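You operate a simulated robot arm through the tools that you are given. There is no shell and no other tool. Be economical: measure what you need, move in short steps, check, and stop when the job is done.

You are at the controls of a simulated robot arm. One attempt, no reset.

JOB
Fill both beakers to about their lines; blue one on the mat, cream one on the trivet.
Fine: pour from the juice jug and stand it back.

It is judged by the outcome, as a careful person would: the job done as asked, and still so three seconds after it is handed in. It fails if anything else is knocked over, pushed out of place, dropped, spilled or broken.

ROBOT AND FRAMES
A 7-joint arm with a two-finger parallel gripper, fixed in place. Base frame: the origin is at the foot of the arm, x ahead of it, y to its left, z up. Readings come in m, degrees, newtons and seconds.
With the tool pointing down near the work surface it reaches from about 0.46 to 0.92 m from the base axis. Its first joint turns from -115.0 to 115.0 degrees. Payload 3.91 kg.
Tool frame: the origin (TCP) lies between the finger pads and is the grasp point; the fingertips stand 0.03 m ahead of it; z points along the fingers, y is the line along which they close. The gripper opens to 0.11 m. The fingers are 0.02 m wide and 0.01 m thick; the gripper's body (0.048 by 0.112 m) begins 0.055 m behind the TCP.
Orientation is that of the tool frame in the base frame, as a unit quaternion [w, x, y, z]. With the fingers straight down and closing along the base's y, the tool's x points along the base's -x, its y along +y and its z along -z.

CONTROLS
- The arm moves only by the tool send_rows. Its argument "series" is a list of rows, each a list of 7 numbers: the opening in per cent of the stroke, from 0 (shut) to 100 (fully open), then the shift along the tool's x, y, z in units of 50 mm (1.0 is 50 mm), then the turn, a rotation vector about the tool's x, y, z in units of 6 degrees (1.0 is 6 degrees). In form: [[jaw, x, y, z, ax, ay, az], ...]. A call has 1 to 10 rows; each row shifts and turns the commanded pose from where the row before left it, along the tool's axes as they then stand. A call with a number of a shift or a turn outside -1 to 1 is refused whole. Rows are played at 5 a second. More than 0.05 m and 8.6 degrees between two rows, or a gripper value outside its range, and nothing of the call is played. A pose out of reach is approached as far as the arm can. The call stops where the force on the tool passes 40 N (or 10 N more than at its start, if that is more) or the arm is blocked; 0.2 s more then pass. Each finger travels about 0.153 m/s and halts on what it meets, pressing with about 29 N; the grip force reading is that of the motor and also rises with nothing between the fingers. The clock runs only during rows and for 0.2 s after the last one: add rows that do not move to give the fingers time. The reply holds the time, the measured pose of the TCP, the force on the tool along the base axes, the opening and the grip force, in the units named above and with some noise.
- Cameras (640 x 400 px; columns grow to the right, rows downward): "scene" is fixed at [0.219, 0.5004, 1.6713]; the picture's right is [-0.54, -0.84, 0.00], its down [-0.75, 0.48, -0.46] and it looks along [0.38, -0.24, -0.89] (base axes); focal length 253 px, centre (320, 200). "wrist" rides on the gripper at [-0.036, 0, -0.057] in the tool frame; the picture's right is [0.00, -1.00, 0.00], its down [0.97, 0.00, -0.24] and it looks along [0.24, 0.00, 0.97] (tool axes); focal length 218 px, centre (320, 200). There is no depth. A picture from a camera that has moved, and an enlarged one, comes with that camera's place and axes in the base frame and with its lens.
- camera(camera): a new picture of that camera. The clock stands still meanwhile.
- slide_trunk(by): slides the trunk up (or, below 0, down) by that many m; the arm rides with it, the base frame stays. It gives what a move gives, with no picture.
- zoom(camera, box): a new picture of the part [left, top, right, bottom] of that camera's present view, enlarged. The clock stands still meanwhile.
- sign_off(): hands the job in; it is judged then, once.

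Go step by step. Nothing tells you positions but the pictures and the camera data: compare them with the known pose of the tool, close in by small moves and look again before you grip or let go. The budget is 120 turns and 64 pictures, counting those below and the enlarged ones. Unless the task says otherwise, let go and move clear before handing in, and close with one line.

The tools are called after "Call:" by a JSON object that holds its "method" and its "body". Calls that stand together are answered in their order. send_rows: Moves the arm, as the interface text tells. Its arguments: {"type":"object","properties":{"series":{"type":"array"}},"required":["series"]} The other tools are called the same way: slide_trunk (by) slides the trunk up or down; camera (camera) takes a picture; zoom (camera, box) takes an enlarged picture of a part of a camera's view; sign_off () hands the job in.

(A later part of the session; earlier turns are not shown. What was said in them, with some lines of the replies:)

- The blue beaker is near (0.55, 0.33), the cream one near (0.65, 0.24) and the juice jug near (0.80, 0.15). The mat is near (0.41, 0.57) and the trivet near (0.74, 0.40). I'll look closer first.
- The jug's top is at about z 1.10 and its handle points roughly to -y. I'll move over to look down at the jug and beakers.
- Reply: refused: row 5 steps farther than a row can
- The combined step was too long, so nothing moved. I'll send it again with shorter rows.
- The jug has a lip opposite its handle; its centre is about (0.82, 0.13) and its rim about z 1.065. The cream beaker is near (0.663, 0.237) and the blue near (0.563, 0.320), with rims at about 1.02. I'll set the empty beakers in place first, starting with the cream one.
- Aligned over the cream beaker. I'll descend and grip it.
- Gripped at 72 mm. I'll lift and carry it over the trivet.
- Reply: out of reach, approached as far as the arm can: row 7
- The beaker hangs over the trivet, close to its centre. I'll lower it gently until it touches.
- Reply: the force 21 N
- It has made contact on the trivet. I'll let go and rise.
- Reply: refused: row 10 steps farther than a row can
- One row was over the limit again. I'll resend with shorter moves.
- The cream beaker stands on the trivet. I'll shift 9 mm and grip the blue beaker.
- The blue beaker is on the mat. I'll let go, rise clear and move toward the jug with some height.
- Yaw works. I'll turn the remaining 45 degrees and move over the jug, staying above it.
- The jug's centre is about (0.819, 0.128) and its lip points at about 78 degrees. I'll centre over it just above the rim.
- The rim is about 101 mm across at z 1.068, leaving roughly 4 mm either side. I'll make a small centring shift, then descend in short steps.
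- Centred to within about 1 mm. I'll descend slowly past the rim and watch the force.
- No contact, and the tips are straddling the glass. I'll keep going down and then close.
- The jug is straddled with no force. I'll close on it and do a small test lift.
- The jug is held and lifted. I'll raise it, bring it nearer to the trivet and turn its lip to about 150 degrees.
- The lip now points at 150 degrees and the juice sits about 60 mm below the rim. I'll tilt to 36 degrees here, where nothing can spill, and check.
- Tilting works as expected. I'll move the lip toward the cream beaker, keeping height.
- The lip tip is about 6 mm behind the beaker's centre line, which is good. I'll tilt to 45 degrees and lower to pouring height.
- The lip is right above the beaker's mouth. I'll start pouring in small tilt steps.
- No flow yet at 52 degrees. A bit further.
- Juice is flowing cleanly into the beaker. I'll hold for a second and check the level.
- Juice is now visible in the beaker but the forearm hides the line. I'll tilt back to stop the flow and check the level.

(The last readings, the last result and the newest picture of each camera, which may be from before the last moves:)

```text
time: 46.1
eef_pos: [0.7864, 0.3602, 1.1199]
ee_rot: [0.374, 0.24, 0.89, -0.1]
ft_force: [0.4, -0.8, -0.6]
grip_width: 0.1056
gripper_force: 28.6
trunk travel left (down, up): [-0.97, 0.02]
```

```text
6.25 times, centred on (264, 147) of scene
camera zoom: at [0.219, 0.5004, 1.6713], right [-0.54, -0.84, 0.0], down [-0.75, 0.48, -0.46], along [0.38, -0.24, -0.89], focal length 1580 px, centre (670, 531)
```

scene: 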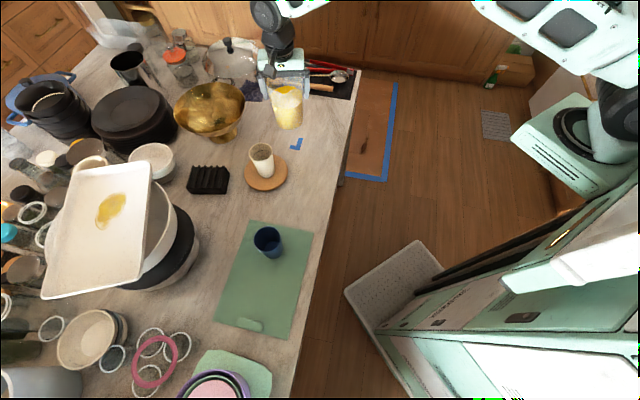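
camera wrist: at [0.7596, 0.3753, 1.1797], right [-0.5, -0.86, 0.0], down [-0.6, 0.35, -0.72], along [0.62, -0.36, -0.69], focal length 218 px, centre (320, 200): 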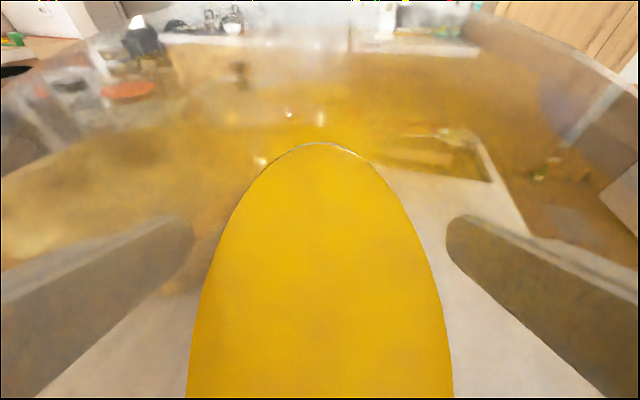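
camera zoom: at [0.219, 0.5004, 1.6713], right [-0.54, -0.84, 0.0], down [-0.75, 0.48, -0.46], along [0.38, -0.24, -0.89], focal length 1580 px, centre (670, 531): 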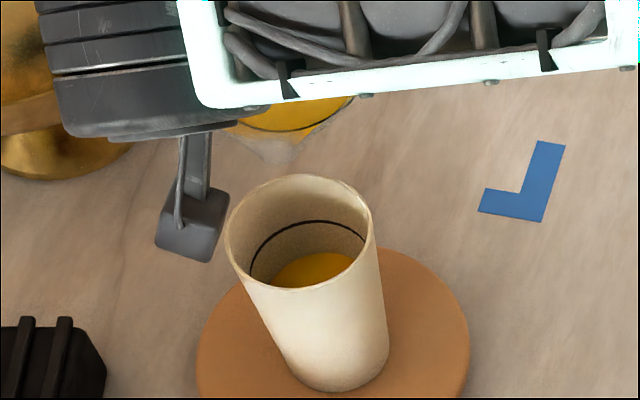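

The level is at about two thirds of the line height, so roughly 80 ml more is needed. I'll tilt to about 63.5 degrees, hold, then return to check.

Call:
{"method": "send_rows", "body": {"series": [[50, 0, 0, 0, 0, -0.8, 0], [50, 0, 0, 0, 0, -0.8, 0], [50, 0, 0, 0, 0, -0.8, 0], [50, 0, 0, 0, 0, -0.5, 0], [50, 0, 0, 0, 0, -0.3, 0], [50, 0, 0, 0, 0, 0, 0], [50, 0, 0, 0, 0, 0, 0], [50, 0, 0, 0, 0, 0, 0], [50, 0, 0, 0, 0, 0, 0], [50, 0, 0, 0, 0, 0, 0]]}}

Call:
{"method": "send_rows", "body": {"series": [[50, 0, 0, 0, 0, 0.6, 0], [50, 0, 0, 0, 0, 0.8, 0], [50, 0, 0, 0, 0, 0.8, 0], [50, 0, 0, 0, 0, 0.8, 0], [50, 0, 0, 0, 0, 0.2, 0], [50, 0, 0, 0, 0, 0, 0], [50, 0, 0, 0, 0, 0, 0]]}}

Call:
{"method": "zoom", "body": {"camera": "scene", "box": [232, 115, 296, 179]}}

```text
time: 48.3
eef_pos: [0.7842, 0.3578, 1.1213]
ee_rot: [0.517, 0.22, 0.815, -0.14]
ft_force: [0.7, 0.3, -0.7]
grip_width: 0.1057
gripper_force: 29.2
trunk travel left (down, up): [-0.97, 0.02]
```

```text
time: 49.9
eef_pos: [0.7886, 0.361, 1.1189]
ee_rot: [0.374, 0.241, 0.89, -0.102]
ft_force: [-0.3, -0.6, -0.8]
grip_width: 0.1056
gripper_force: 28.4
trunk travel left (down, up): [-0.97, 0.02]
```

```text
6.25 times, centred on (264, 147) of scene
camera zoom: at [0.219, 0.5004, 1.6713], right [-0.54, -0.84, 0.0], down [-0.75, 0.48, -0.46], along [0.38, -0.24, -0.89], focal length 1580 px, centre (670, 531)
```

zoom: 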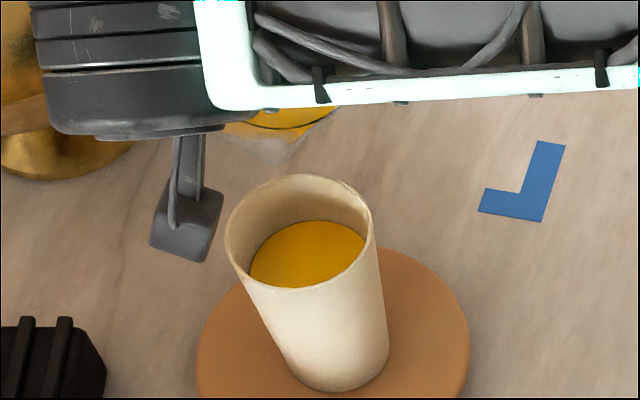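

The juice sits right on the cream beaker's line and nothing is spilled. I'll raise the jug and bring it back to about 21 degrees before travelling.

Call:
{"method": "send_rows", "body": {"series": [[50, -0.3, 0, -0.3, 0, 0, 0], [50, -0.5, 0, -0.5, 0, 0, 0], [50, -0.5, 0, -0.48, 0, 0, 0], [50, 0, 0, 0, 0, 0.8, 0], [50, 0, 0, 0, 0, 0.8, 0], [50, 0, 0, 0, 0, 0.8, 0], [50, 0, 0, 0, 0, 0.8, 0], [50, 0, 0, 0, 0, 0.8, 0], [50, 0, 0, 0, 0, 0, 0]]}}

Call:
{"method": "camera", "body": {"camera": "scene"}}

```text
time: 51.9
eef_pos: [0.7865, 0.3614, 1.2099]
ee_rot: [0.179, 0.256, 0.949, -0.05]
ft_force: [0.0, 0.4, -1.4]
grip_width: 0.1055
gripper_force: 29.0
out of reach, approached as far as the arm can: row 1, 2, 7, 8
trunk travel left (down, up): [-0.97, 0.02]
```

```text
23 pictures are left
```

scene: 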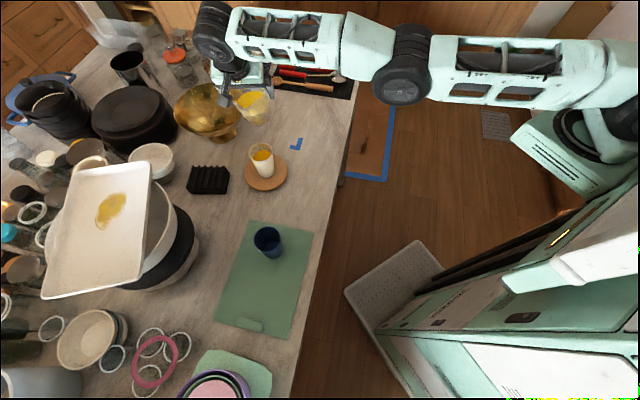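

The jug is stable and upright enough. I'll carry it toward the blue beaker and turn the lip to 180 degrees.

Call:
{"method": "send_rows", "body": {"series": [[50, 0.35, 0, -0.137, 0, 0, 0], [50, 0.65, 0, -0.254, 0, 0, 0], [50, 0.75, 0, -0.294, 0, 0, 0], [50, 0.75, 0, -0.294, 0, 0, 0], [50, 0.75, 0, -0.294, 0, 0, 0], [50, 0.75, 0, -0.294, 0, 0, 0], [50, 0.65, 0, -0.254, 0, 0, 0], [50, 0.49, 0, -0.179, 0, 0, 0], [50, 0, 0, 0, 0, 0, 0]]}}

Call:
{"method": "send_rows", "body": {"series": [[50, 0, 0, 0, -0.2, 0, -0.5], [50, 0, 0, 0, -0.304, 0, -0.775], [50, 0, 0, 0, -0.304, 0, -0.775], [50, 0, 0, 0, -0.304, 0, -0.775], [50, 0, 0, 0, -0.304, 0, -0.775], [50, 0, 0, 0, -0.304, 0, -0.775], [50, 0, 0, 0, -0.105, 0, -0.275], [50, 0, 0, 0, 0, 0, 0]]}}

Call:
{"method": "zoom", "body": {"camera": "scene", "box": [190, 110, 350, 270]}}

```text
time: 53.9
eef_pos: [0.5572, 0.5128, 1.2084]
ee_rot: [0.18, 0.256, 0.948, -0.049]
ft_force: [0.2, -1.1, -0.3]
grip_width: 0.1056
gripper_force: 29.0
out of reach, approached as far as the arm can: row 1, 2, 3, 4, 8
trunk travel left (down, up): [-0.97, 0.02]
```

```text
time: 55.7
eef_pos: [0.5574, 0.5109, 1.2077]
ee_rot: [0.188, 0.002, 0.982, 0.0]
ft_force: [-0.4, 0.0, 0.1]
grip_width: 0.1056
gripper_force: 29.3
trunk travel left (down, up): [-0.97, 0.02]
```

```text
2.50 times, centred on (270, 190) of scene
camera zoom: at [0.219, 0.5004, 1.6713], right [-0.54, -0.84, 0.0], down [-0.75, 0.48, -0.46], along [0.38, -0.24, -0.89], focal length 632 px, centre (445, 225)
```

zoom: 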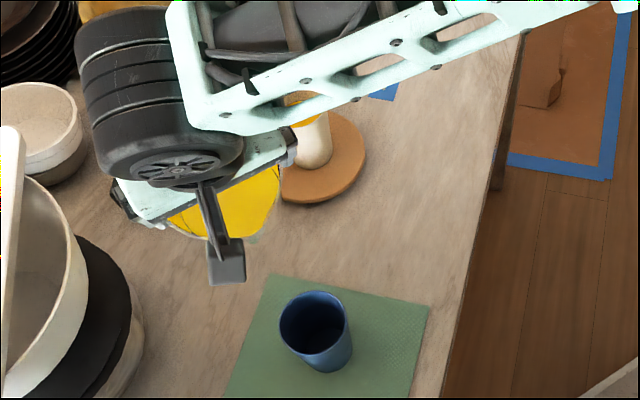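

The blue beaker's centre is near (0.473, 0.503). I'll tilt to 45 degrees, line up and lower partway.

Call:
{"method": "send_rows", "body": {"series": [[50, 0, -0.16, 0, 0, -0.8, 0], [50, 0, 0, 0, 0, -0.8, 0], [50, 0, 0, 0, 0, -0.8, 0], [50, 0, 0, 0, 0, -0.8, 0], [50, 0, 0, 0, 0, -0.7, 0], [50, 0.57, 0, 0.25, 0, 0, 0], [50, 0.5, 0, 0.5, 0, 0, 0], [50, 0, 0, 0, 0, 0, 0]]}}

Call:
{"method": "zoom", "body": {"camera": "scene", "box": [216, 180, 312, 276]}}

```text
time: 57.5
eef_pos: [0.5458, 0.5039, 1.144]
ee_rot: [0.382, 0.002, 0.924, -0.001]
ft_force: [-0.6, 0.0, 0.5]
grip_width: 0.1055
gripper_force: 29.1
trunk travel left (down, up): [-0.97, 0.02]
```

```text
4.17 times, centred on (264, 228) of scene
camera zoom: at [0.219, 0.5004, 1.6713], right [-0.54, -0.84, 0.0], down [-0.75, 0.48, -0.46], along [0.38, -0.24, -0.89], focal length 1054 px, centre (553, 83)
```

zoom: 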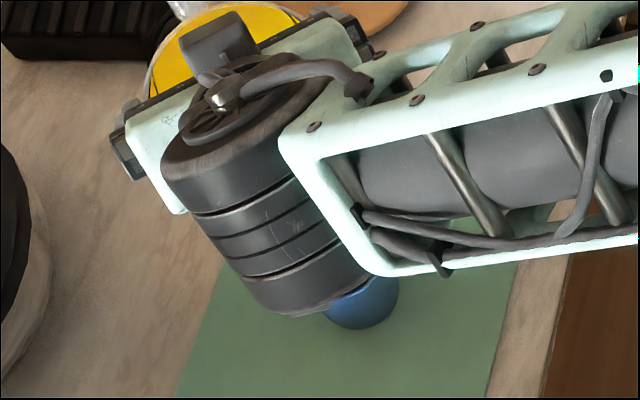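

The gripper hides the beaker here, but the geometry matches the first pour. I'll lower, tilt to about 70 degrees for a part pour, then back off to look.

Call:
{"method": "send_rows", "body": {"series": [[50, 0.31, 0, 0.21, 0, 0, 0], [50, 0.31, 0, 0.21, 0, 0, 0], [50, 0, 0, 0, 0, -0.8, 0], [50, 0, 0, 0, 0, -0.8, 0], [50, 0, 0, 0, 0, -0.8, 0], [50, 0, 0, 0, 0, -0.8, 0], [50, 0, 0, 0, 0, 0, 0]]}}

Call:
{"method": "camera", "body": {"camera": "scene"}}

```text
time: 59.1
eef_pos: [0.5518, 0.5046, 1.1305]
ee_rot: [0.529, 0.025, 0.848, 0.005]
ft_force: [0.0, -0.1, 0.0]
grip_width: 0.1056
gripper_force: 29.5
trunk travel left (down, up): [-0.97, 0.02]
```

```text
20 pictures are left
```

scene: 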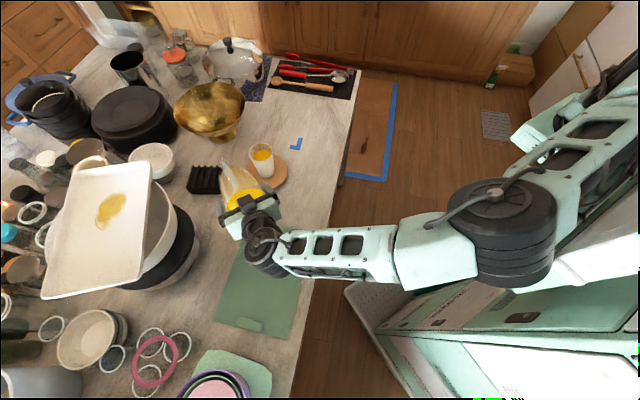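

The arm is lagging its commanded pose here. I'll tilt back a little and see whether it settles.

Call:
{"method": "send_rows", "body": {"series": [[50, 0, 0, 0, 0, 0.5, 0], [50, 0, 0, 0, 0, 0.5, 0], [50, 0, 0, 0, 0, 0, 0], [50, 0, 0, 0, 0, 0, 0]]}}

```text
time: 60.1
eef_pos: [0.5381, 0.5049, 1.1069]
ee_rot: [0.487, 0.001, 0.874, -0.001]
ft_force: [0.6, -0.9, -0.3]
grip_width: 0.1056
gripper_force: 29.3
trunk travel left (down, up): [-0.97, 0.02]
```

It settled exactly on target, so that was speed lag. I'll tilt more slowly now.

Call:
{"method": "send_rows", "body": {"series": [[50, 0, 0, 0, 0, -0.3, 0], [50, 0, 0, 0, 0, -0.3, 0], [50, 0, 0, 0, 0, 0, 0], [50, 0, 0, 0, 0, 0, 0]]}}

```text
time: 61.1
eef_pos: [0.5464, 0.5082, 1.1278]
ee_rot: [0.511, 0.016, 0.859, 0.011]
ft_force: [0.3, -0.4, -0.8]
grip_width: 0.1054
gripper_force: 29.4
trunk travel left (down, up): [-0.97, 0.02]
```

That is a wrist singularity with the lip pointing this way. I'll tilt back, rise and turn the lip to 145 degrees, like the first pour.

Call:
{"method": "send_rows", "body": {"series": [[50, 0, 0, 0, 0, 0.7, 0], [50, 0, 0, 0, 0, 0.7, 0], [50, 0, 0, 0, 0, 0.7, 0], [50, 0, 0, 0, 0, 0.7, 0], [50, -0.5, 0, -0.5, 0, 0, 0], [50, -0.5, 0, -0.5, 0, 0, 0], [50, 0, 0, 0, 0, 0, 0]]}}

Call:
{"method": "send_rows", "body": {"series": [[50, 0, 0, 0, 0.589, 0, 0.589], [50, 0, 0, 0, 0.589, 0, 0.589], [50, 0, 0, 0, 0.589, 0, 0.589], [50, 0, 0, 0, 0.589, 0, 0.589], [50, 0, 0, 0, 0.589, 0, 0.589], [50, 0, 0, 0, 0.589, 0, 0.589], [50, 0, 0, 0, 0.589, 0, 0.589], [50, 0, 0, 0, 0, 0, 0]]}}

```text
time: 62.7
eef_pos: [0.5399, 0.505, 1.1788]
ee_rot: [0.383, 0.002, 0.924, -0.003]
ft_force: [-0.2, -0.2, -0.6]
grip_width: 0.1056
gripper_force: 28.9
trunk travel left (down, up): [-0.97, 0.02]
```

```text
time: 64.5
eef_pos: [0.5342, 0.4852, 1.1799]
ee_rot: [0.365, 0.28, 0.88, -0.117]
ft_force: [-0.7, -0.4, -1.1]
grip_width: 0.1054
gripper_force: 29.3
out of reach, approached as far as the arm can: row 6, 7
trunk travel left (down, up): [-0.97, 0.02]
```

Call:
{"method": "send_rows", "body": {"series": [[50, -0.06, -0.2, 0.06, 0, 0, 0], [50, -0.05, -0.2, 0.05, 0, 0, 0], [50, 0, 0, 0, 0, 0, 0], [50, 0, 0, 0, 0, 0, 0]]}}

Call:
{"method": "camera", "body": {"camera": "scene"}}

```text
time: 65.5
eef_pos: [0.5292, 0.4632, 1.1811]
ee_rot: [0.364, 0.279, 0.881, -0.117]
ft_force: [-0.2, 0.4, 0.2]
grip_width: 0.1055
gripper_force: 29.3
trunk travel left (down, up): [-0.97, 0.02]
```

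```text
19 pictures are left
```

scene: 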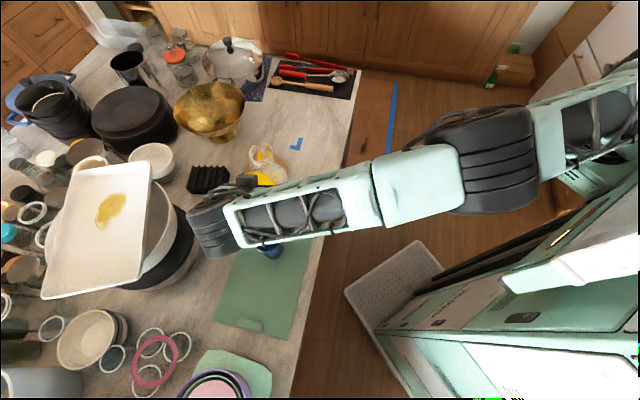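

It reached the target exactly. I'll test tilting at this height, below the flow angle.

Call:
{"method": "send_rows", "body": {"series": [[50, 0, 0, 0, 0, -0.5, 0], [50, 0, 0, 0, 0, -0.5, 0], [50, 0, 0, 0, 0, -0.5, 0], [50, 0, 0, 0, 0, -0.5, 0], [50, 0, 0, 0, 0, -0.3, 0], [50, 0, 0, 0, 0, 0, 0]]}}

```text
time: 66.9
eef_pos: [0.5279, 0.4645, 1.1807]
ee_rot: [0.468, 0.263, 0.83, -0.15]
ft_force: [0.7, 0.0, -0.5]
grip_width: 0.1056
gripper_force: 29.0
trunk travel left (down, up): [-0.97, 0.02]
```

Tilting tracks well this way. Now I'll lower to pouring height.

Call:
{"method": "send_rows", "body": {"series": [[50, 0.42, 0, 0.255, 0, 0, 0], [50, 0.42, 0, 0.255, 0, 0, 0], [50, 0.42, 0, 0.255, 0, 0, 0], [50, 0, 0, 0, 0, 0, 0], [50, 0, 0, 0, 0, 0, 0]]}}

Call:
{"method": "zoom", "body": {"camera": "scene", "box": [216, 180, 312, 276]}}

```text
time: 68.1
eef_pos: [0.5268, 0.461, 1.1064]
ee_rot: [0.468, 0.263, 0.83, -0.15]
ft_force: [0.5, -0.1, 0.9]
grip_width: 0.1057
gripper_force: 29.2
out of reach, approached as far as the arm can: row 3
trunk travel left (down, up): [-0.97, 0.02]
```

```text
4.17 times, centred on (264, 228) of scene
camera zoom: at [0.219, 0.5004, 1.6713], right [-0.54, -0.84, 0.0], down [-0.75, 0.48, -0.46], along [0.38, -0.24, -0.89], focal length 1054 px, centre (553, 83)
```

zoom: 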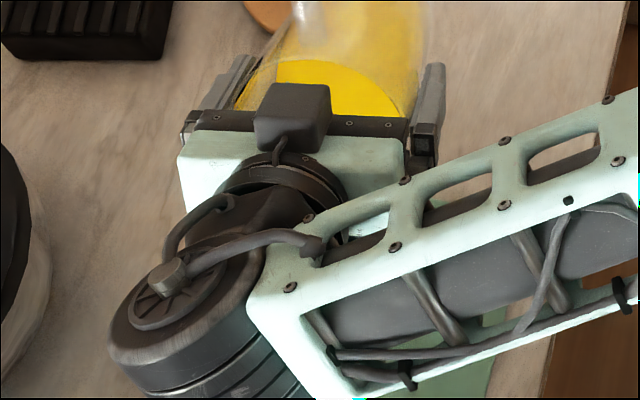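

The pose is within a few millimetres of target. I'll tilt gently on toward flow and watch how it tracks.

Call:
{"method": "send_rows", "body": {"series": [[50, 0, 0, 0, 0, -0.4, 0], [50, 0, 0, 0, 0, -0.4, 0], [50, 0, 0, 0, 0, 0, 0]]}}

```text
time: 68.9
eef_pos: [0.5242, 0.454, 1.1079]
ee_rot: [0.503, 0.257, 0.81, -0.16]
ft_force: [-0.1, -0.5, -0.3]
grip_width: 0.1055
gripper_force: 29.1
out of reach, approached as far as the arm can: row 1, 2
trunk travel left (down, up): [-0.97, 0.02]
```

It drifts at a joint limit this way, so an angle in between should do. I'll back off, rise a little and turn the lip to about 163 degrees.

Call:
{"method": "send_rows", "body": {"series": [[50, 0, 0, 0, 0, 0.5, 0], [50, 0, 0, 0, 0, 0.6, 0], [50, -0.33, 0, -0.22, 0, 0, 0], [50, -0.33, 0, -0.22, 0, 0, 0], [50, 0, 0, 0, -0.63, 0, -0.41], [50, 0, 0, 0, -0.63, 0, -0.41], [50, 0, 0, 0, -0.63, 0, -0.41], [50, 0, 0, 0, -0.63, 0, -0.41], [50, 0, 0, 0, 0, 0, 0], [50, 0, 0, 0, 0, 0, 0]]}}

```text
time: 71.1
eef_pos: [0.5238, 0.4529, 1.1473]
ee_rot: [0.472, 0.132, 0.869, -0.073]
ft_force: [-0.3, 0.3, -0.2]
grip_width: 0.1054
gripper_force: 29.1
trunk travel left (down, up): [-0.97, 0.02]
```

Call:
{"method": "send_rows", "body": {"series": [[50, -0.03, 0.33, 0.04, 0, 0, 0], [50, -0.02, 0.33, 0.04, 0, 0, 0], [50, 0, 0, 0, 0, -0.4, 0], [50, 0, 0, 0, 0, -0.4, 0], [50, 0, 0, 0, 0, 0, 0], [50, 0, 0, 0, 0, 0, 0]]}}

```text
time: 72.5
eef_pos: [0.5368, 0.4835, 1.1463]
ee_rot: [0.508, 0.127, 0.848, -0.078]
ft_force: [-0.4, -0.7, -0.5]
grip_width: 0.1052
gripper_force: 28.7
trunk travel left (down, up): [-0.97, 0.02]
```

Tracking is good here. I'll lower and tilt on slowly to start the flow.

Call:
{"method": "send_rows", "body": {"series": [[50, 0.33, 0, 0.18, 0, 0, 0], [50, 0.33, 0, 0.18, 0, 0, 0], [50, 0, 0, 0, 0, -0.25, 0], [50, 0, 0, 0, 0, 0, 0], [50, 0, 0, 0, 0, 0, 0]]}}

Call:
{"method": "zoom", "body": {"camera": "scene", "box": [200, 180, 312, 292]}}

```text
time: 73.7
eef_pos: [0.5377, 0.4847, 1.1088]
ee_rot: [0.519, 0.126, 0.842, -0.08]
ft_force: [-0.6, 0.9, -0.4]
grip_width: 0.1055
gripper_force: 29.1
trunk travel left (down, up): [-0.97, 0.02]
```

```text
3.57 times, centred on (256, 236) of scene
camera zoom: at [0.219, 0.5004, 1.6713], right [-0.54, -0.84, 0.0], down [-0.75, 0.48, -0.46], along [0.38, -0.24, -0.89], focal length 903 px, centre (549, 71)
```

zoom: 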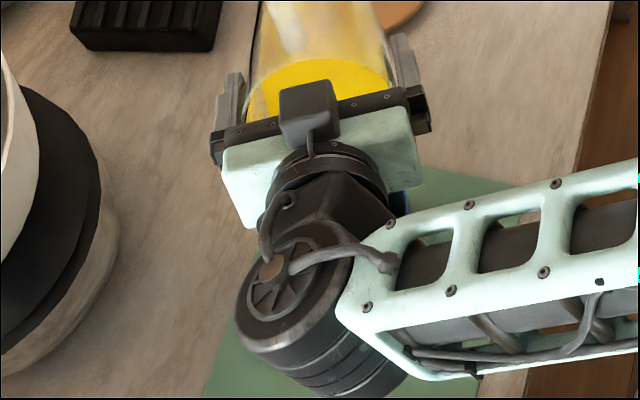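

The visible blue edge confirms that the beaker sits right under the lip. I'll pour to about 69 degrees.

Call:
{"method": "send_rows", "body": {"series": [[50, 0, 0, 0, 0, -0.3, 0], [50, 0, 0, 0, 0, -0.3, 0], [50, 0, 0, 0, 0, -0.3, 0], [50, 0, 0, 0, 0, 0, 0], [50, 0, 0, 0, 0, 0, 0]]}}

Call:
{"method": "zoom", "body": {"camera": "scene", "box": [200, 180, 312, 292]}}

```text
time: 74.9
eef_pos: [0.5375, 0.4837, 1.1097]
ee_rot: [0.558, 0.124, 0.816, -0.086]
ft_force: [-0.7, 0.0, -0.8]
grip_width: 0.1056
gripper_force: 29.6
trunk travel left (down, up): [-0.97, 0.02]
```

```text
3.57 times, centred on (256, 236) of scene
camera zoom: at [0.219, 0.5004, 1.6713], right [-0.54, -0.84, 0.0], down [-0.75, 0.48, -0.46], along [0.38, -0.24, -0.89], focal length 903 px, centre (549, 71)
```

zoom: 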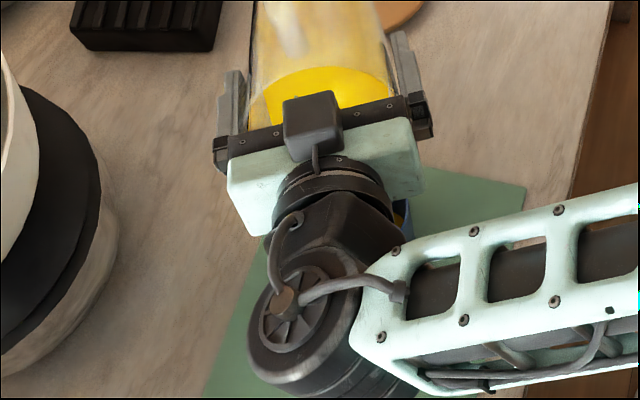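

Call:
{"method": "zoom", "body": {"camera": "scene", "box": [256, 222, 288, 254]}}

```text
12.50 times, centred on (272, 238) of scene
camera zoom: at [0.219, 0.5004, 1.6713], right [-0.54, -0.84, 0.0], down [-0.75, 0.48, -0.46], along [0.38, -0.24, -0.89], focal length 3161 px, centre (920, -275)
```

zoom: 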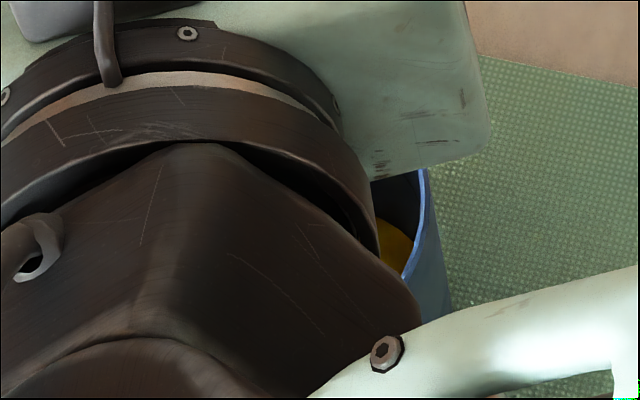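

Juice is collecting inside the blue beaker with nothing outside. I'll continue to about 72.5 degrees, hold, and check the tracking.

Call:
{"method": "send_rows", "body": {"series": [[50, 0, 0, 0, 0, -0.3, 0], [50, 0, 0, 0, 0, -0.33, 0], [50, 0, 0, 0, 0, 0, 0], [50, 0, 0, 0, 0, 0, 0], [50, 0, 0, 0, 0, 0, 0], [50, 0, 0, 0, 0, 0, 0], [50, 0, 0, 0, 0, 0, 0]]}}

Call:
{"method": "zoom", "body": {"camera": "scene", "box": [256, 222, 288, 254]}}

```text
time: 76.5
eef_pos: [0.5372, 0.4841, 1.1088]
ee_rot: [0.584, 0.121, 0.798, -0.09]
ft_force: [0.3, -0.8, -0.6]
grip_width: 0.1054
gripper_force: 29.2
trunk travel left (down, up): [-0.97, 0.02]
```

```text
12.50 times, centred on (272, 238) of scene
camera zoom: at [0.219, 0.5004, 1.6713], right [-0.54, -0.84, 0.0], down [-0.75, 0.48, -0.46], along [0.38, -0.24, -0.89], focal length 3161 px, centre (920, -275)
```

zoom: 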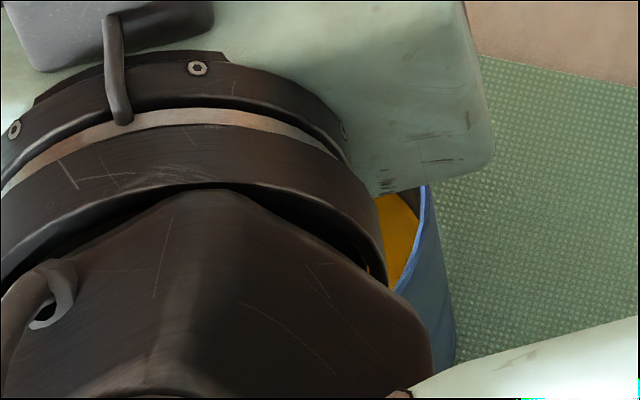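

The level is climbing. I'll tilt back and draw off to see how it compares with the line.

Call:
{"method": "send_rows", "body": {"series": [[50, 0, 0, 0, 0, 0.7, 0], [50, 0, 0, 0, 0, 0.8, 0], [50, 0, 0, 0, 0, 0.8, 0], [50, 0, 0, 0, 0, 0.8, 0], [50, 0, 0, 0, 0, 0.8, 0], [50, 0, 0, 0, 0, 0.8, 0], [50, -0.61, 0, -0.06, 0, 0, 0], [50, -0.61, 0, -0.06, 0, 0, 0], [50, -0.61, 0, -0.06, 0, 0, 0], [50, 0, 0, 0, 0, 0, 0]]}}

Call:
{"method": "zoom", "body": {"camera": "scene", "box": [224, 200, 320, 296]}}

```text
time: 78.7
eef_pos: [0.5954, 0.4665, 1.1798]
ee_rot: [0.373, 0.138, 0.916, -0.057]
ft_force: [0.4, 0.2, -0.6]
grip_width: 0.1057
gripper_force: 29.1
trunk travel left (down, up): [-0.97, 0.02]
```

```text
4.17 times, centred on (272, 248) of scene
camera zoom: at [0.219, 0.5004, 1.6713], right [-0.54, -0.84, 0.0], down [-0.75, 0.48, -0.46], along [0.38, -0.24, -0.89], focal length 1054 px, centre (520, 0)
```

zoom: 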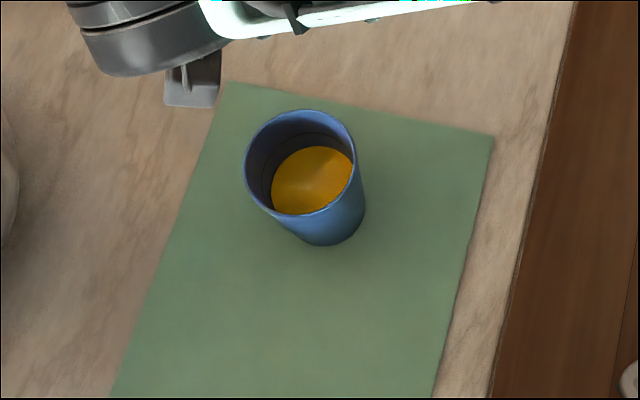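

Call:
{"method": "zoom", "body": {"camera": "scene", "box": [256, 220, 296, 260]}}

```text
10.00 times, centred on (276, 240) of scene
camera zoom: at [0.219, 0.5004, 1.6713], right [-0.54, -0.84, 0.0], down [-0.75, 0.48, -0.46], along [0.38, -0.24, -0.89], focal length 2528 px, centre (760, -200)
```

zoom: 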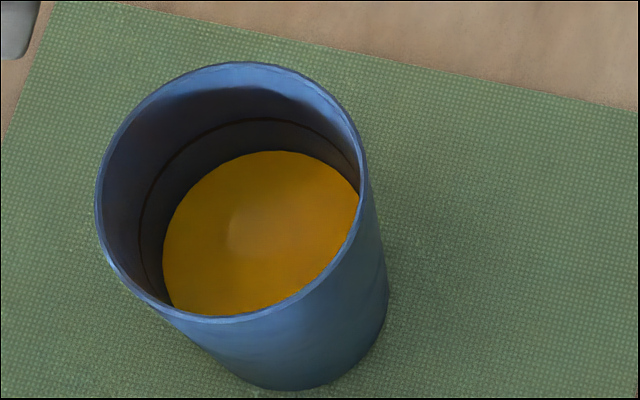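

The level is about 18 mm below the line, so roughly 60 ml more. I'll return and pour to about 76 degrees.

Call:
{"method": "send_rows", "body": {"series": [[50, 0.64, 0, 0.03, 0, 0, 0], [50, 0.64, 0, 0.03, 0, 0, 0], [50, 0.64, 0, 0.03, 0, 0, 0], [50, 0, 0, 0, 0, -0.8, 0], [50, 0, 0, 0, 0, -0.8, 0], [50, 0, 0, 0, 0, -0.8, 0], [50, 0, 0, 0, 0, -0.8, 0], [50, 0, 0, 0, 0, -0.5, 0], [50, 0, 0, 0, 0, 0, 0]]}}

Call:
{"method": "send_rows", "body": {"series": [[50, 0, 0, 0, 0, -0.4, 0], [50, 0, 0, 0, 0, -0.4, 0], [50, 0, 0, 0, 0, -0.4, 0], [50, 0, 0, 0, 0, -0.36, 0], [50, 0, 0, 0, 0, 0, 0], [50, 0, 0, 0, 0, 0, 0], [50, 0, 0, 0, 0, 0, 0], [50, 0, 0, 0, 0, 0, 0], [50, 0, 0, 0, 0, 0, 0]]}}

```text
time: 80.7
eef_pos: [0.5326, 0.4862, 1.1093]
ee_rot: [0.542, 0.125, 0.827, -0.083]
ft_force: [0.3, -0.4, 0.1]
grip_width: 0.1054
gripper_force: 28.9
trunk travel left (down, up): [-0.97, 0.02]
```

```text
time: 82.7
eef_pos: [0.5315, 0.4859, 1.1103]
ee_rot: [0.608, 0.117, 0.78, -0.093]
ft_force: [-0.1, 0.3, -0.6]
grip_width: 0.1055
gripper_force: 29.1
trunk travel left (down, up): [-0.97, 0.02]
```

Tilt reached 76 degrees on target. I'll back off and look again.

Call:
{"method": "send_rows", "body": {"series": [[50, 0, 0, 0, 0, 0.7, 0], [50, 0, 0, 0, 0, 0.9, 0], [50, 0, 0, 0, 0, 0.9, 0], [50, 0, 0, 0, 0, 0.9, 0], [50, 0, 0, 0, 0, 0.9, 0], [50, 0, 0, 0, 0, 0.9, 0], [50, -0.64, 0, -0.06, 0, 0, 0], [50, -0.64, 0, -0.06, 0, 0, 0], [50, -0.64, 0, -0.06, 0, 0, 0], [50, 0, 0, 0, 0, 0, 0]]}}

Call:
{"method": "zoom", "body": {"camera": "scene", "box": [256, 220, 296, 260]}}

```text
time: 84.9
eef_pos: [0.5917, 0.4686, 1.1841]
ee_rot: [0.375, 0.138, 0.915, -0.058]
ft_force: [-0.8, 0.2, -0.6]
grip_width: 0.1056
gripper_force: 28.9
trunk travel left (down, up): [-0.97, 0.02]
```

```text
10.00 times, centred on (276, 240) of scene
camera zoom: at [0.219, 0.5004, 1.6713], right [-0.54, -0.84, 0.0], down [-0.75, 0.48, -0.46], along [0.38, -0.24, -0.89], focal length 2528 px, centre (760, -200)
```

zoom: 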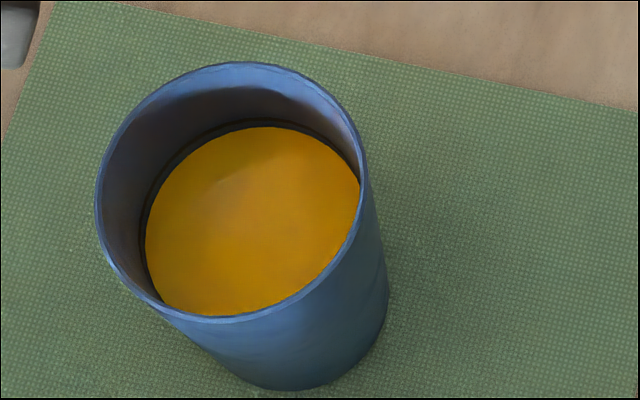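

It is only about 4 mm short of the line. One small top-up to 77 degrees should finish it.

Call:
{"method": "send_rows", "body": {"series": [[50, 0.64, 0, 0.06, 0, 0, 0], [50, 0.64, 0, 0.06, 0, 0, 0], [50, 0.64, 0, 0.06, 0, 0, 0], [50, 0, 0, 0, 0, -0.8, 0], [50, 0, 0, 0, 0, -0.8, 0], [50, 0, 0, 0, 0, -0.8, 0], [50, 0, 0, 0, 0, -0.8, 0], [50, 0, 0, 0, 0, -0.6, 0], [50, 0, 0, 0, 0, 0, 0]]}}

Call:
{"method": "send_rows", "body": {"series": [[50, 0, 0, 0, 0, -0.5, 0], [50, 0, 0, 0, 0, -0.5, 0], [50, 0, 0, 0, 0, -0.37, 0], [50, 0, 0, 0, 0, 0, 0], [50, 0, 0, 0, 0, 0, 0], [50, 0, 0, 0, 0, 0, 0], [50, 0, 0, 0, 0, 0, 0], [50, 0, 0, 0, 0, 0, 0], [50, 0, 0, 0, 0, 0, 0]]}}

Call:
{"method": "send_rows", "body": {"series": [[50, 0, 0, 0, 0, 0.7, 0], [50, 0, 0, 0, 0, 0.9, 0], [50, 0, 0, 0, 0, 0.9, 0], [50, 0, 0, 0, 0, 0.9, 0], [50, 0, 0, 0, 0, 0.9, 0], [50, 0, 0, 0, 0, 0.9, 0], [50, -0.64, 0, -0.06, 0, 0, 0], [50, -0.64, 0, -0.06, 0, 0, 0], [50, -0.64, 0, -0.06, 0, 0, 0], [50, 0, 0, 0, 0, 0, 0]]}}

Call:
{"method": "zoom", "body": {"camera": "scene", "box": [256, 220, 296, 260]}}

```text
time: 86.9
eef_pos: [0.5322, 0.4859, 1.1083]
ee_rot: [0.549, 0.123, 0.822, -0.083]
ft_force: [-0.6, -0.2, -0.5]
grip_width: 0.1055
gripper_force: 28.9
trunk travel left (down, up): [-0.97, 0.02]
```

```text
time: 88.9
eef_pos: [0.5316, 0.4864, 1.1084]
ee_rot: [0.607, 0.117, 0.781, -0.093]
ft_force: [0.5, -0.5, -0.3]
grip_width: 0.1055
gripper_force: 29.6
trunk travel left (down, up): [-0.97, 0.02]
```

```text
time: 91.1
eef_pos: [0.5934, 0.4682, 1.1827]
ee_rot: [0.374, 0.138, 0.915, -0.057]
ft_force: [-0.5, -0.2, -0.3]
grip_width: 0.1053
gripper_force: 28.9
trunk travel left (down, up): [-0.97, 0.02]
```

```text
10.00 times, centred on (276, 240) of scene
camera zoom: at [0.219, 0.5004, 1.6713], right [-0.54, -0.84, 0.0], down [-0.75, 0.48, -0.46], along [0.38, -0.24, -0.89], focal length 2528 px, centre (760, -200)
```

zoom: 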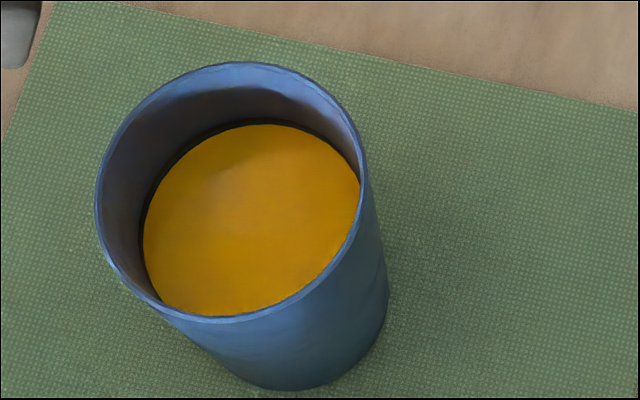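

The blue level is within 2–3 mm of its line, which is good. Next I'll bring the jug upright and return it.

Call:
{"method": "send_rows", "body": {"series": [[50, 0, 0, 0, 0, 0.8, 0], [50, 0, 0, 0, 0, 0.8, 0], [50, 0, 0, 0, 0, 0.8, 0], [50, 0, 0, 0, 0, 0.8, 0], [50, 0, 0, 0, 0, 0.8, 0], [50, 0, 0, 0, 0, 0.8, 0], [50, 0, 0, 0, 0, 0.8, 0], [50, 0, 0, 0, 0, 0.8, 0], [50, 0, 0, 0, 0, 0.8, 0], [50, 0, 0, 0, 0, 0.22, 0]]}}

Call:
{"method": "send_rows", "body": {"series": [[50, 0, -0.5, -0.3, 0, 0, 0], [50, -0.2, -0.7, -0.2, 0, 0, 0], [50, -0.2, -0.7, 0, 0, 0, 0], [50, -0.2, -0.7, 0, 0, 0, 0], [50, -0.2, -0.7, 0, 0, 0, 0], [50, 0, 0, 0, 0, 0, 0]]}}

```text
time: 93.3
eef_pos: [0.5907, 0.4691, 1.1826]
ee_rot: [-0.002, 0.15, 0.989, -0.001]
ft_force: [0.6, -0.5, 0.2]
grip_width: 0.1053
gripper_force: 28.5
trunk travel left (down, up): [-0.97, 0.02]
```

```text
time: 94.7
eef_pos: [0.5809, 0.2977, 1.2079]
ee_rot: [0.0, 0.149, 0.989, -0.002]
ft_force: [-0.7, -0.7, 0.5]
grip_width: 0.1058
gripper_force: 29.5
trunk travel left (down, up): [-0.97, 0.02]
```

Call:
{"method": "send_rows", "body": {"series": [[50, 0, 0, 0, 0, 0, 0.6], [50, 0, 0, 0, 0, 0, 1], [50, 0, 0, 0, 0, 0, 1], [50, 0, 0, 0, 0, 0, 1], [50, 0, 0, 0, 0, 0, 1], [50, 0, 0, 0, 0, 0, 1], [50, 0, 0, 0, 0, 0, 1], [50, 0, 0, 0, 0, 0, 1], [50, 0, 0, 0, 0, 0, 1], [50, 0, 0, 0, 0, 0, 1]]}}

Call:
{"method": "send_rows", "body": {"series": [[50, 0, 0, 0, 0, 0, 1], [50, 0, 0, 0, 0, 0, 1], [50, 0, 0, 0, 0, 0, 1], [50, 0, 0, 0, 0, 0, 1], [50, 0, 0, 0, 0, 0, 0.6], [50, 0, 0, 0, 0, 0, 0]]}}

```text
time: 96.9
eef_pos: [0.5815, 0.299, 1.2069]
ee_rot: [-0.001, 0.609, 0.794, -0.002]
ft_force: [0.3, -0.2, -0.1]
grip_width: 0.1055
gripper_force: 28.9
trunk travel left (down, up): [-0.97, 0.02]
```

```text
time: 98.3
eef_pos: [0.5809, 0.2979, 1.2077]
ee_rot: [0.0, 0.78, 0.626, -0.002]
ft_force: [-0.8, 0.0, -0.7]
grip_width: 0.1054
gripper_force: 29.7
trunk travel left (down, up): [-0.97, 0.02]
```

The orientation matches the original. I'll carry it back over its spot.

Call:
{"method": "send_rows", "body": {"series": [[50, -0.15, 0.33, 0, 0, 0, 0], [50, -0.3, 0.68, 0, 0, 0, 0], [50, -0.34, 0.76, 0, 0, 0, 0], [50, -0.34, 0.76, 0.1, 0, 0, 0], [50, -0.34, 0.76, 0.3, 0, 0, 0], [50, -0.34, 0.76, 0.3, 0, 0, 0], [50, -0.34, 0.76, 0.3, 0, 0, 0], [50, -0.21, 0.5, 0.3, 0, 0, 0], [50, 0, 0, 0, 0, 0, 0]]}}

Call:
{"method": "zoom", "body": {"camera": "scene", "box": [232, 70, 376, 190]}}

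```text
time: 100.3
eef_pos: [0.8166, 0.1278, 1.1425]
ee_rot: [0.0, 0.779, 0.627, -0.002]
ft_force: [0.5, -0.4, -0.3]
grip_width: 0.1056
gripper_force: 28.9
trunk travel left (down, up): [-0.97, 0.02]
```

```text
3.33 times, centred on (304, 130) of scene
camera zoom: at [0.219, 0.5004, 1.6713], right [-0.54, -0.84, 0.0], down [-0.75, 0.48, -0.46], along [0.38, -0.24, -0.89], focal length 843 px, centre (373, 433)
```

zoom: 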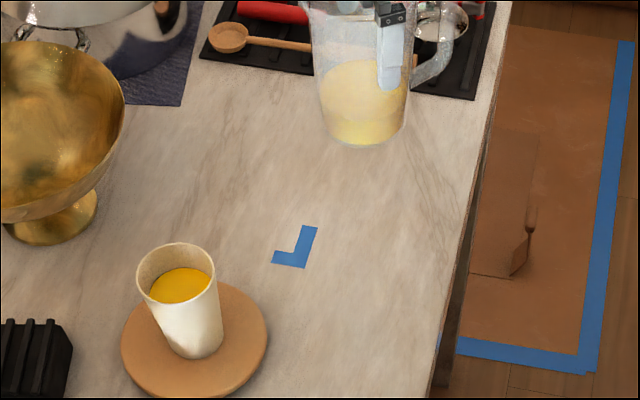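

All clean. I'll lower the jug to its original standing height.

Call:
{"method": "send_rows", "body": {"series": [[50, -0.06, -0.03, 0.5, 0, 0, 0], [50, 0, 0, 0.6, 0, 0, 0], [50, 0, 0, 0.5, 0, 0, 0], [50, 0, 0, 0.3, 0, 0, 0], [50, 0, 0, 0.2, 0, 0, 0], [50, 0, 0, 0.08, 0, 0, 0], [50, 0, 0, 0.05, 0, 0, 0], [50, 0, 0, 0, 0, 0, 0]]}}

```text
time: 102.1
eef_pos: [0.8146, 0.1249, 1.034]
ee_rot: [0.001, 0.779, 0.627, 0.0]
ft_force: [-3.3, 0.5, 20.5]
grip_width: 0.1056
gripper_force: 29.6
trunk travel left (down, up): [-0.97, 0.02]
```

The jug is standing on the surface. I'll ease off and open the gripper.

Call:
{"method": "send_rows", "body": {"series": [[50, 0, 0, -0.04, 0, 0, 0], [90, 0, 0, 0, 0, 0, 0], [100, 0, 0, 0, 0, 0, 0], [100, 0, 0, 0, 0, 0, 0]]}}

Call:
{"method": "camera", "body": {"camera": "wrist"}}

```text
time: 103.1
eef_pos: [0.8126, 0.1239, 1.0331]
ee_rot: [0.0, 0.779, 0.626, -0.002]
ft_force: [0.1, 0.3, -0.1]
grip_width: 0.1099
gripper_force: 0.1
trunk travel left (down, up): [-0.97, 0.02]
```

```text
8 pictures are left
camera wrist: at [0.8054, 0.0884, 1.0909], right [-0.98, 0.21, 0.0], down [0.21, 0.95, 0.24], along [0.05, 0.23, -0.97], focal length 218 px, centre (320, 200)
```

wrist: 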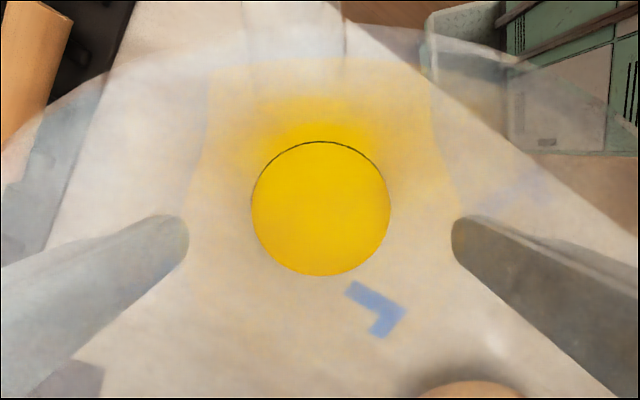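

Released and centred. I'll rise straight up slowly.

Call:
{"method": "send_rows", "body": {"series": [[100, 0, 0, -0.3, 0, 0, 0], [100, 0, 0, -0.4, 0, 0, 0], [100, 0, 0, -0.5, 0, 0, 0], [100, 0, 0, -0.8, 0, 0, 0], [100, 0, 0, -0.9, 0, 0, 0], [100, 0, 0, -0.9, 0, 0, 0], [100, 0, 0, 0, 0, 0, 0]]}}

Call:
{"method": "send_rows", "body": {"series": [[100, 0, -0.8, 0, 0, 0, 0], [100, 0, -0.8, 0, 0, 0, 0], [100, 0, -0.8, 0, 0, 0, 0], [100, 0, -0.8, 0, 0, 0, 0], [100, 0, 0, 0, 0, 0, 0]]}}

Call:
{"method": "camera", "body": {"camera": "scene"}}

Call:
{"method": "zoom", "body": {"camera": "scene", "box": [230, 80, 374, 170]}}

```text
time: 104.7
eef_pos: [0.814, 0.1236, 1.2248]
ee_rot: [-0.001, 0.779, 0.627, -0.001]
ft_force: [0.1, 0.3, -0.2]
grip_width: 0.11
gripper_force: 0.1
trunk travel left (down, up): [-0.97, 0.02]
```

```text
time: 105.9
eef_pos: [0.657, 0.1582, 1.2238]
ee_rot: [0.0, 0.779, 0.627, -0.002]
ft_force: [-0.6, 0.4, -0.6]
grip_width: 0.11
gripper_force: 0.1
trunk travel left (down, up): [-0.97, 0.02]
```

```text
7 pictures are left
```

scene: 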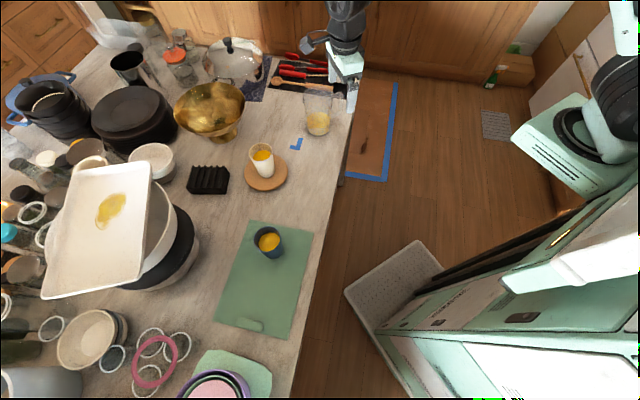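

```text
4.44 times, centred on (302, 125) of scene
camera zoom: at [0.219, 0.5004, 1.6713], right [-0.54, -0.84, 0.0], down [-0.75, 0.48, -0.46], along [0.38, -0.24, -0.89], focal length 1124 px, centre (400, 533)
```

zoom: 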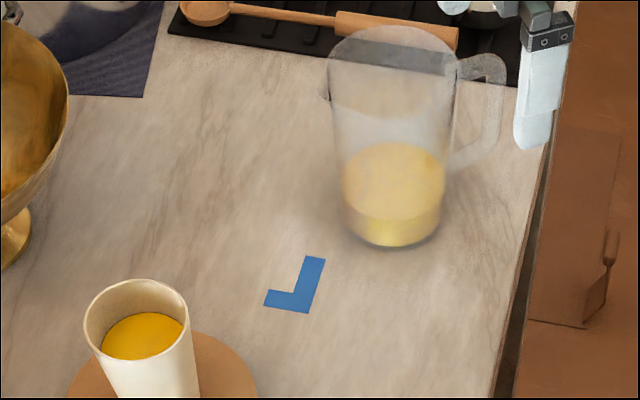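

The jug stands where it was, both beakers are in place and filled, nothing is spilled, and the gripper is clear. I'm handing it in.

Call:
{"method": "sign_off", "body": {}}

```text
The job is handed in.
```

The blue beaker is on the mat, filled to within 2–3 mm of its line; the cream one is on the trivet, filled to its line; the juice jug is back in its original spot, with no spills visible.
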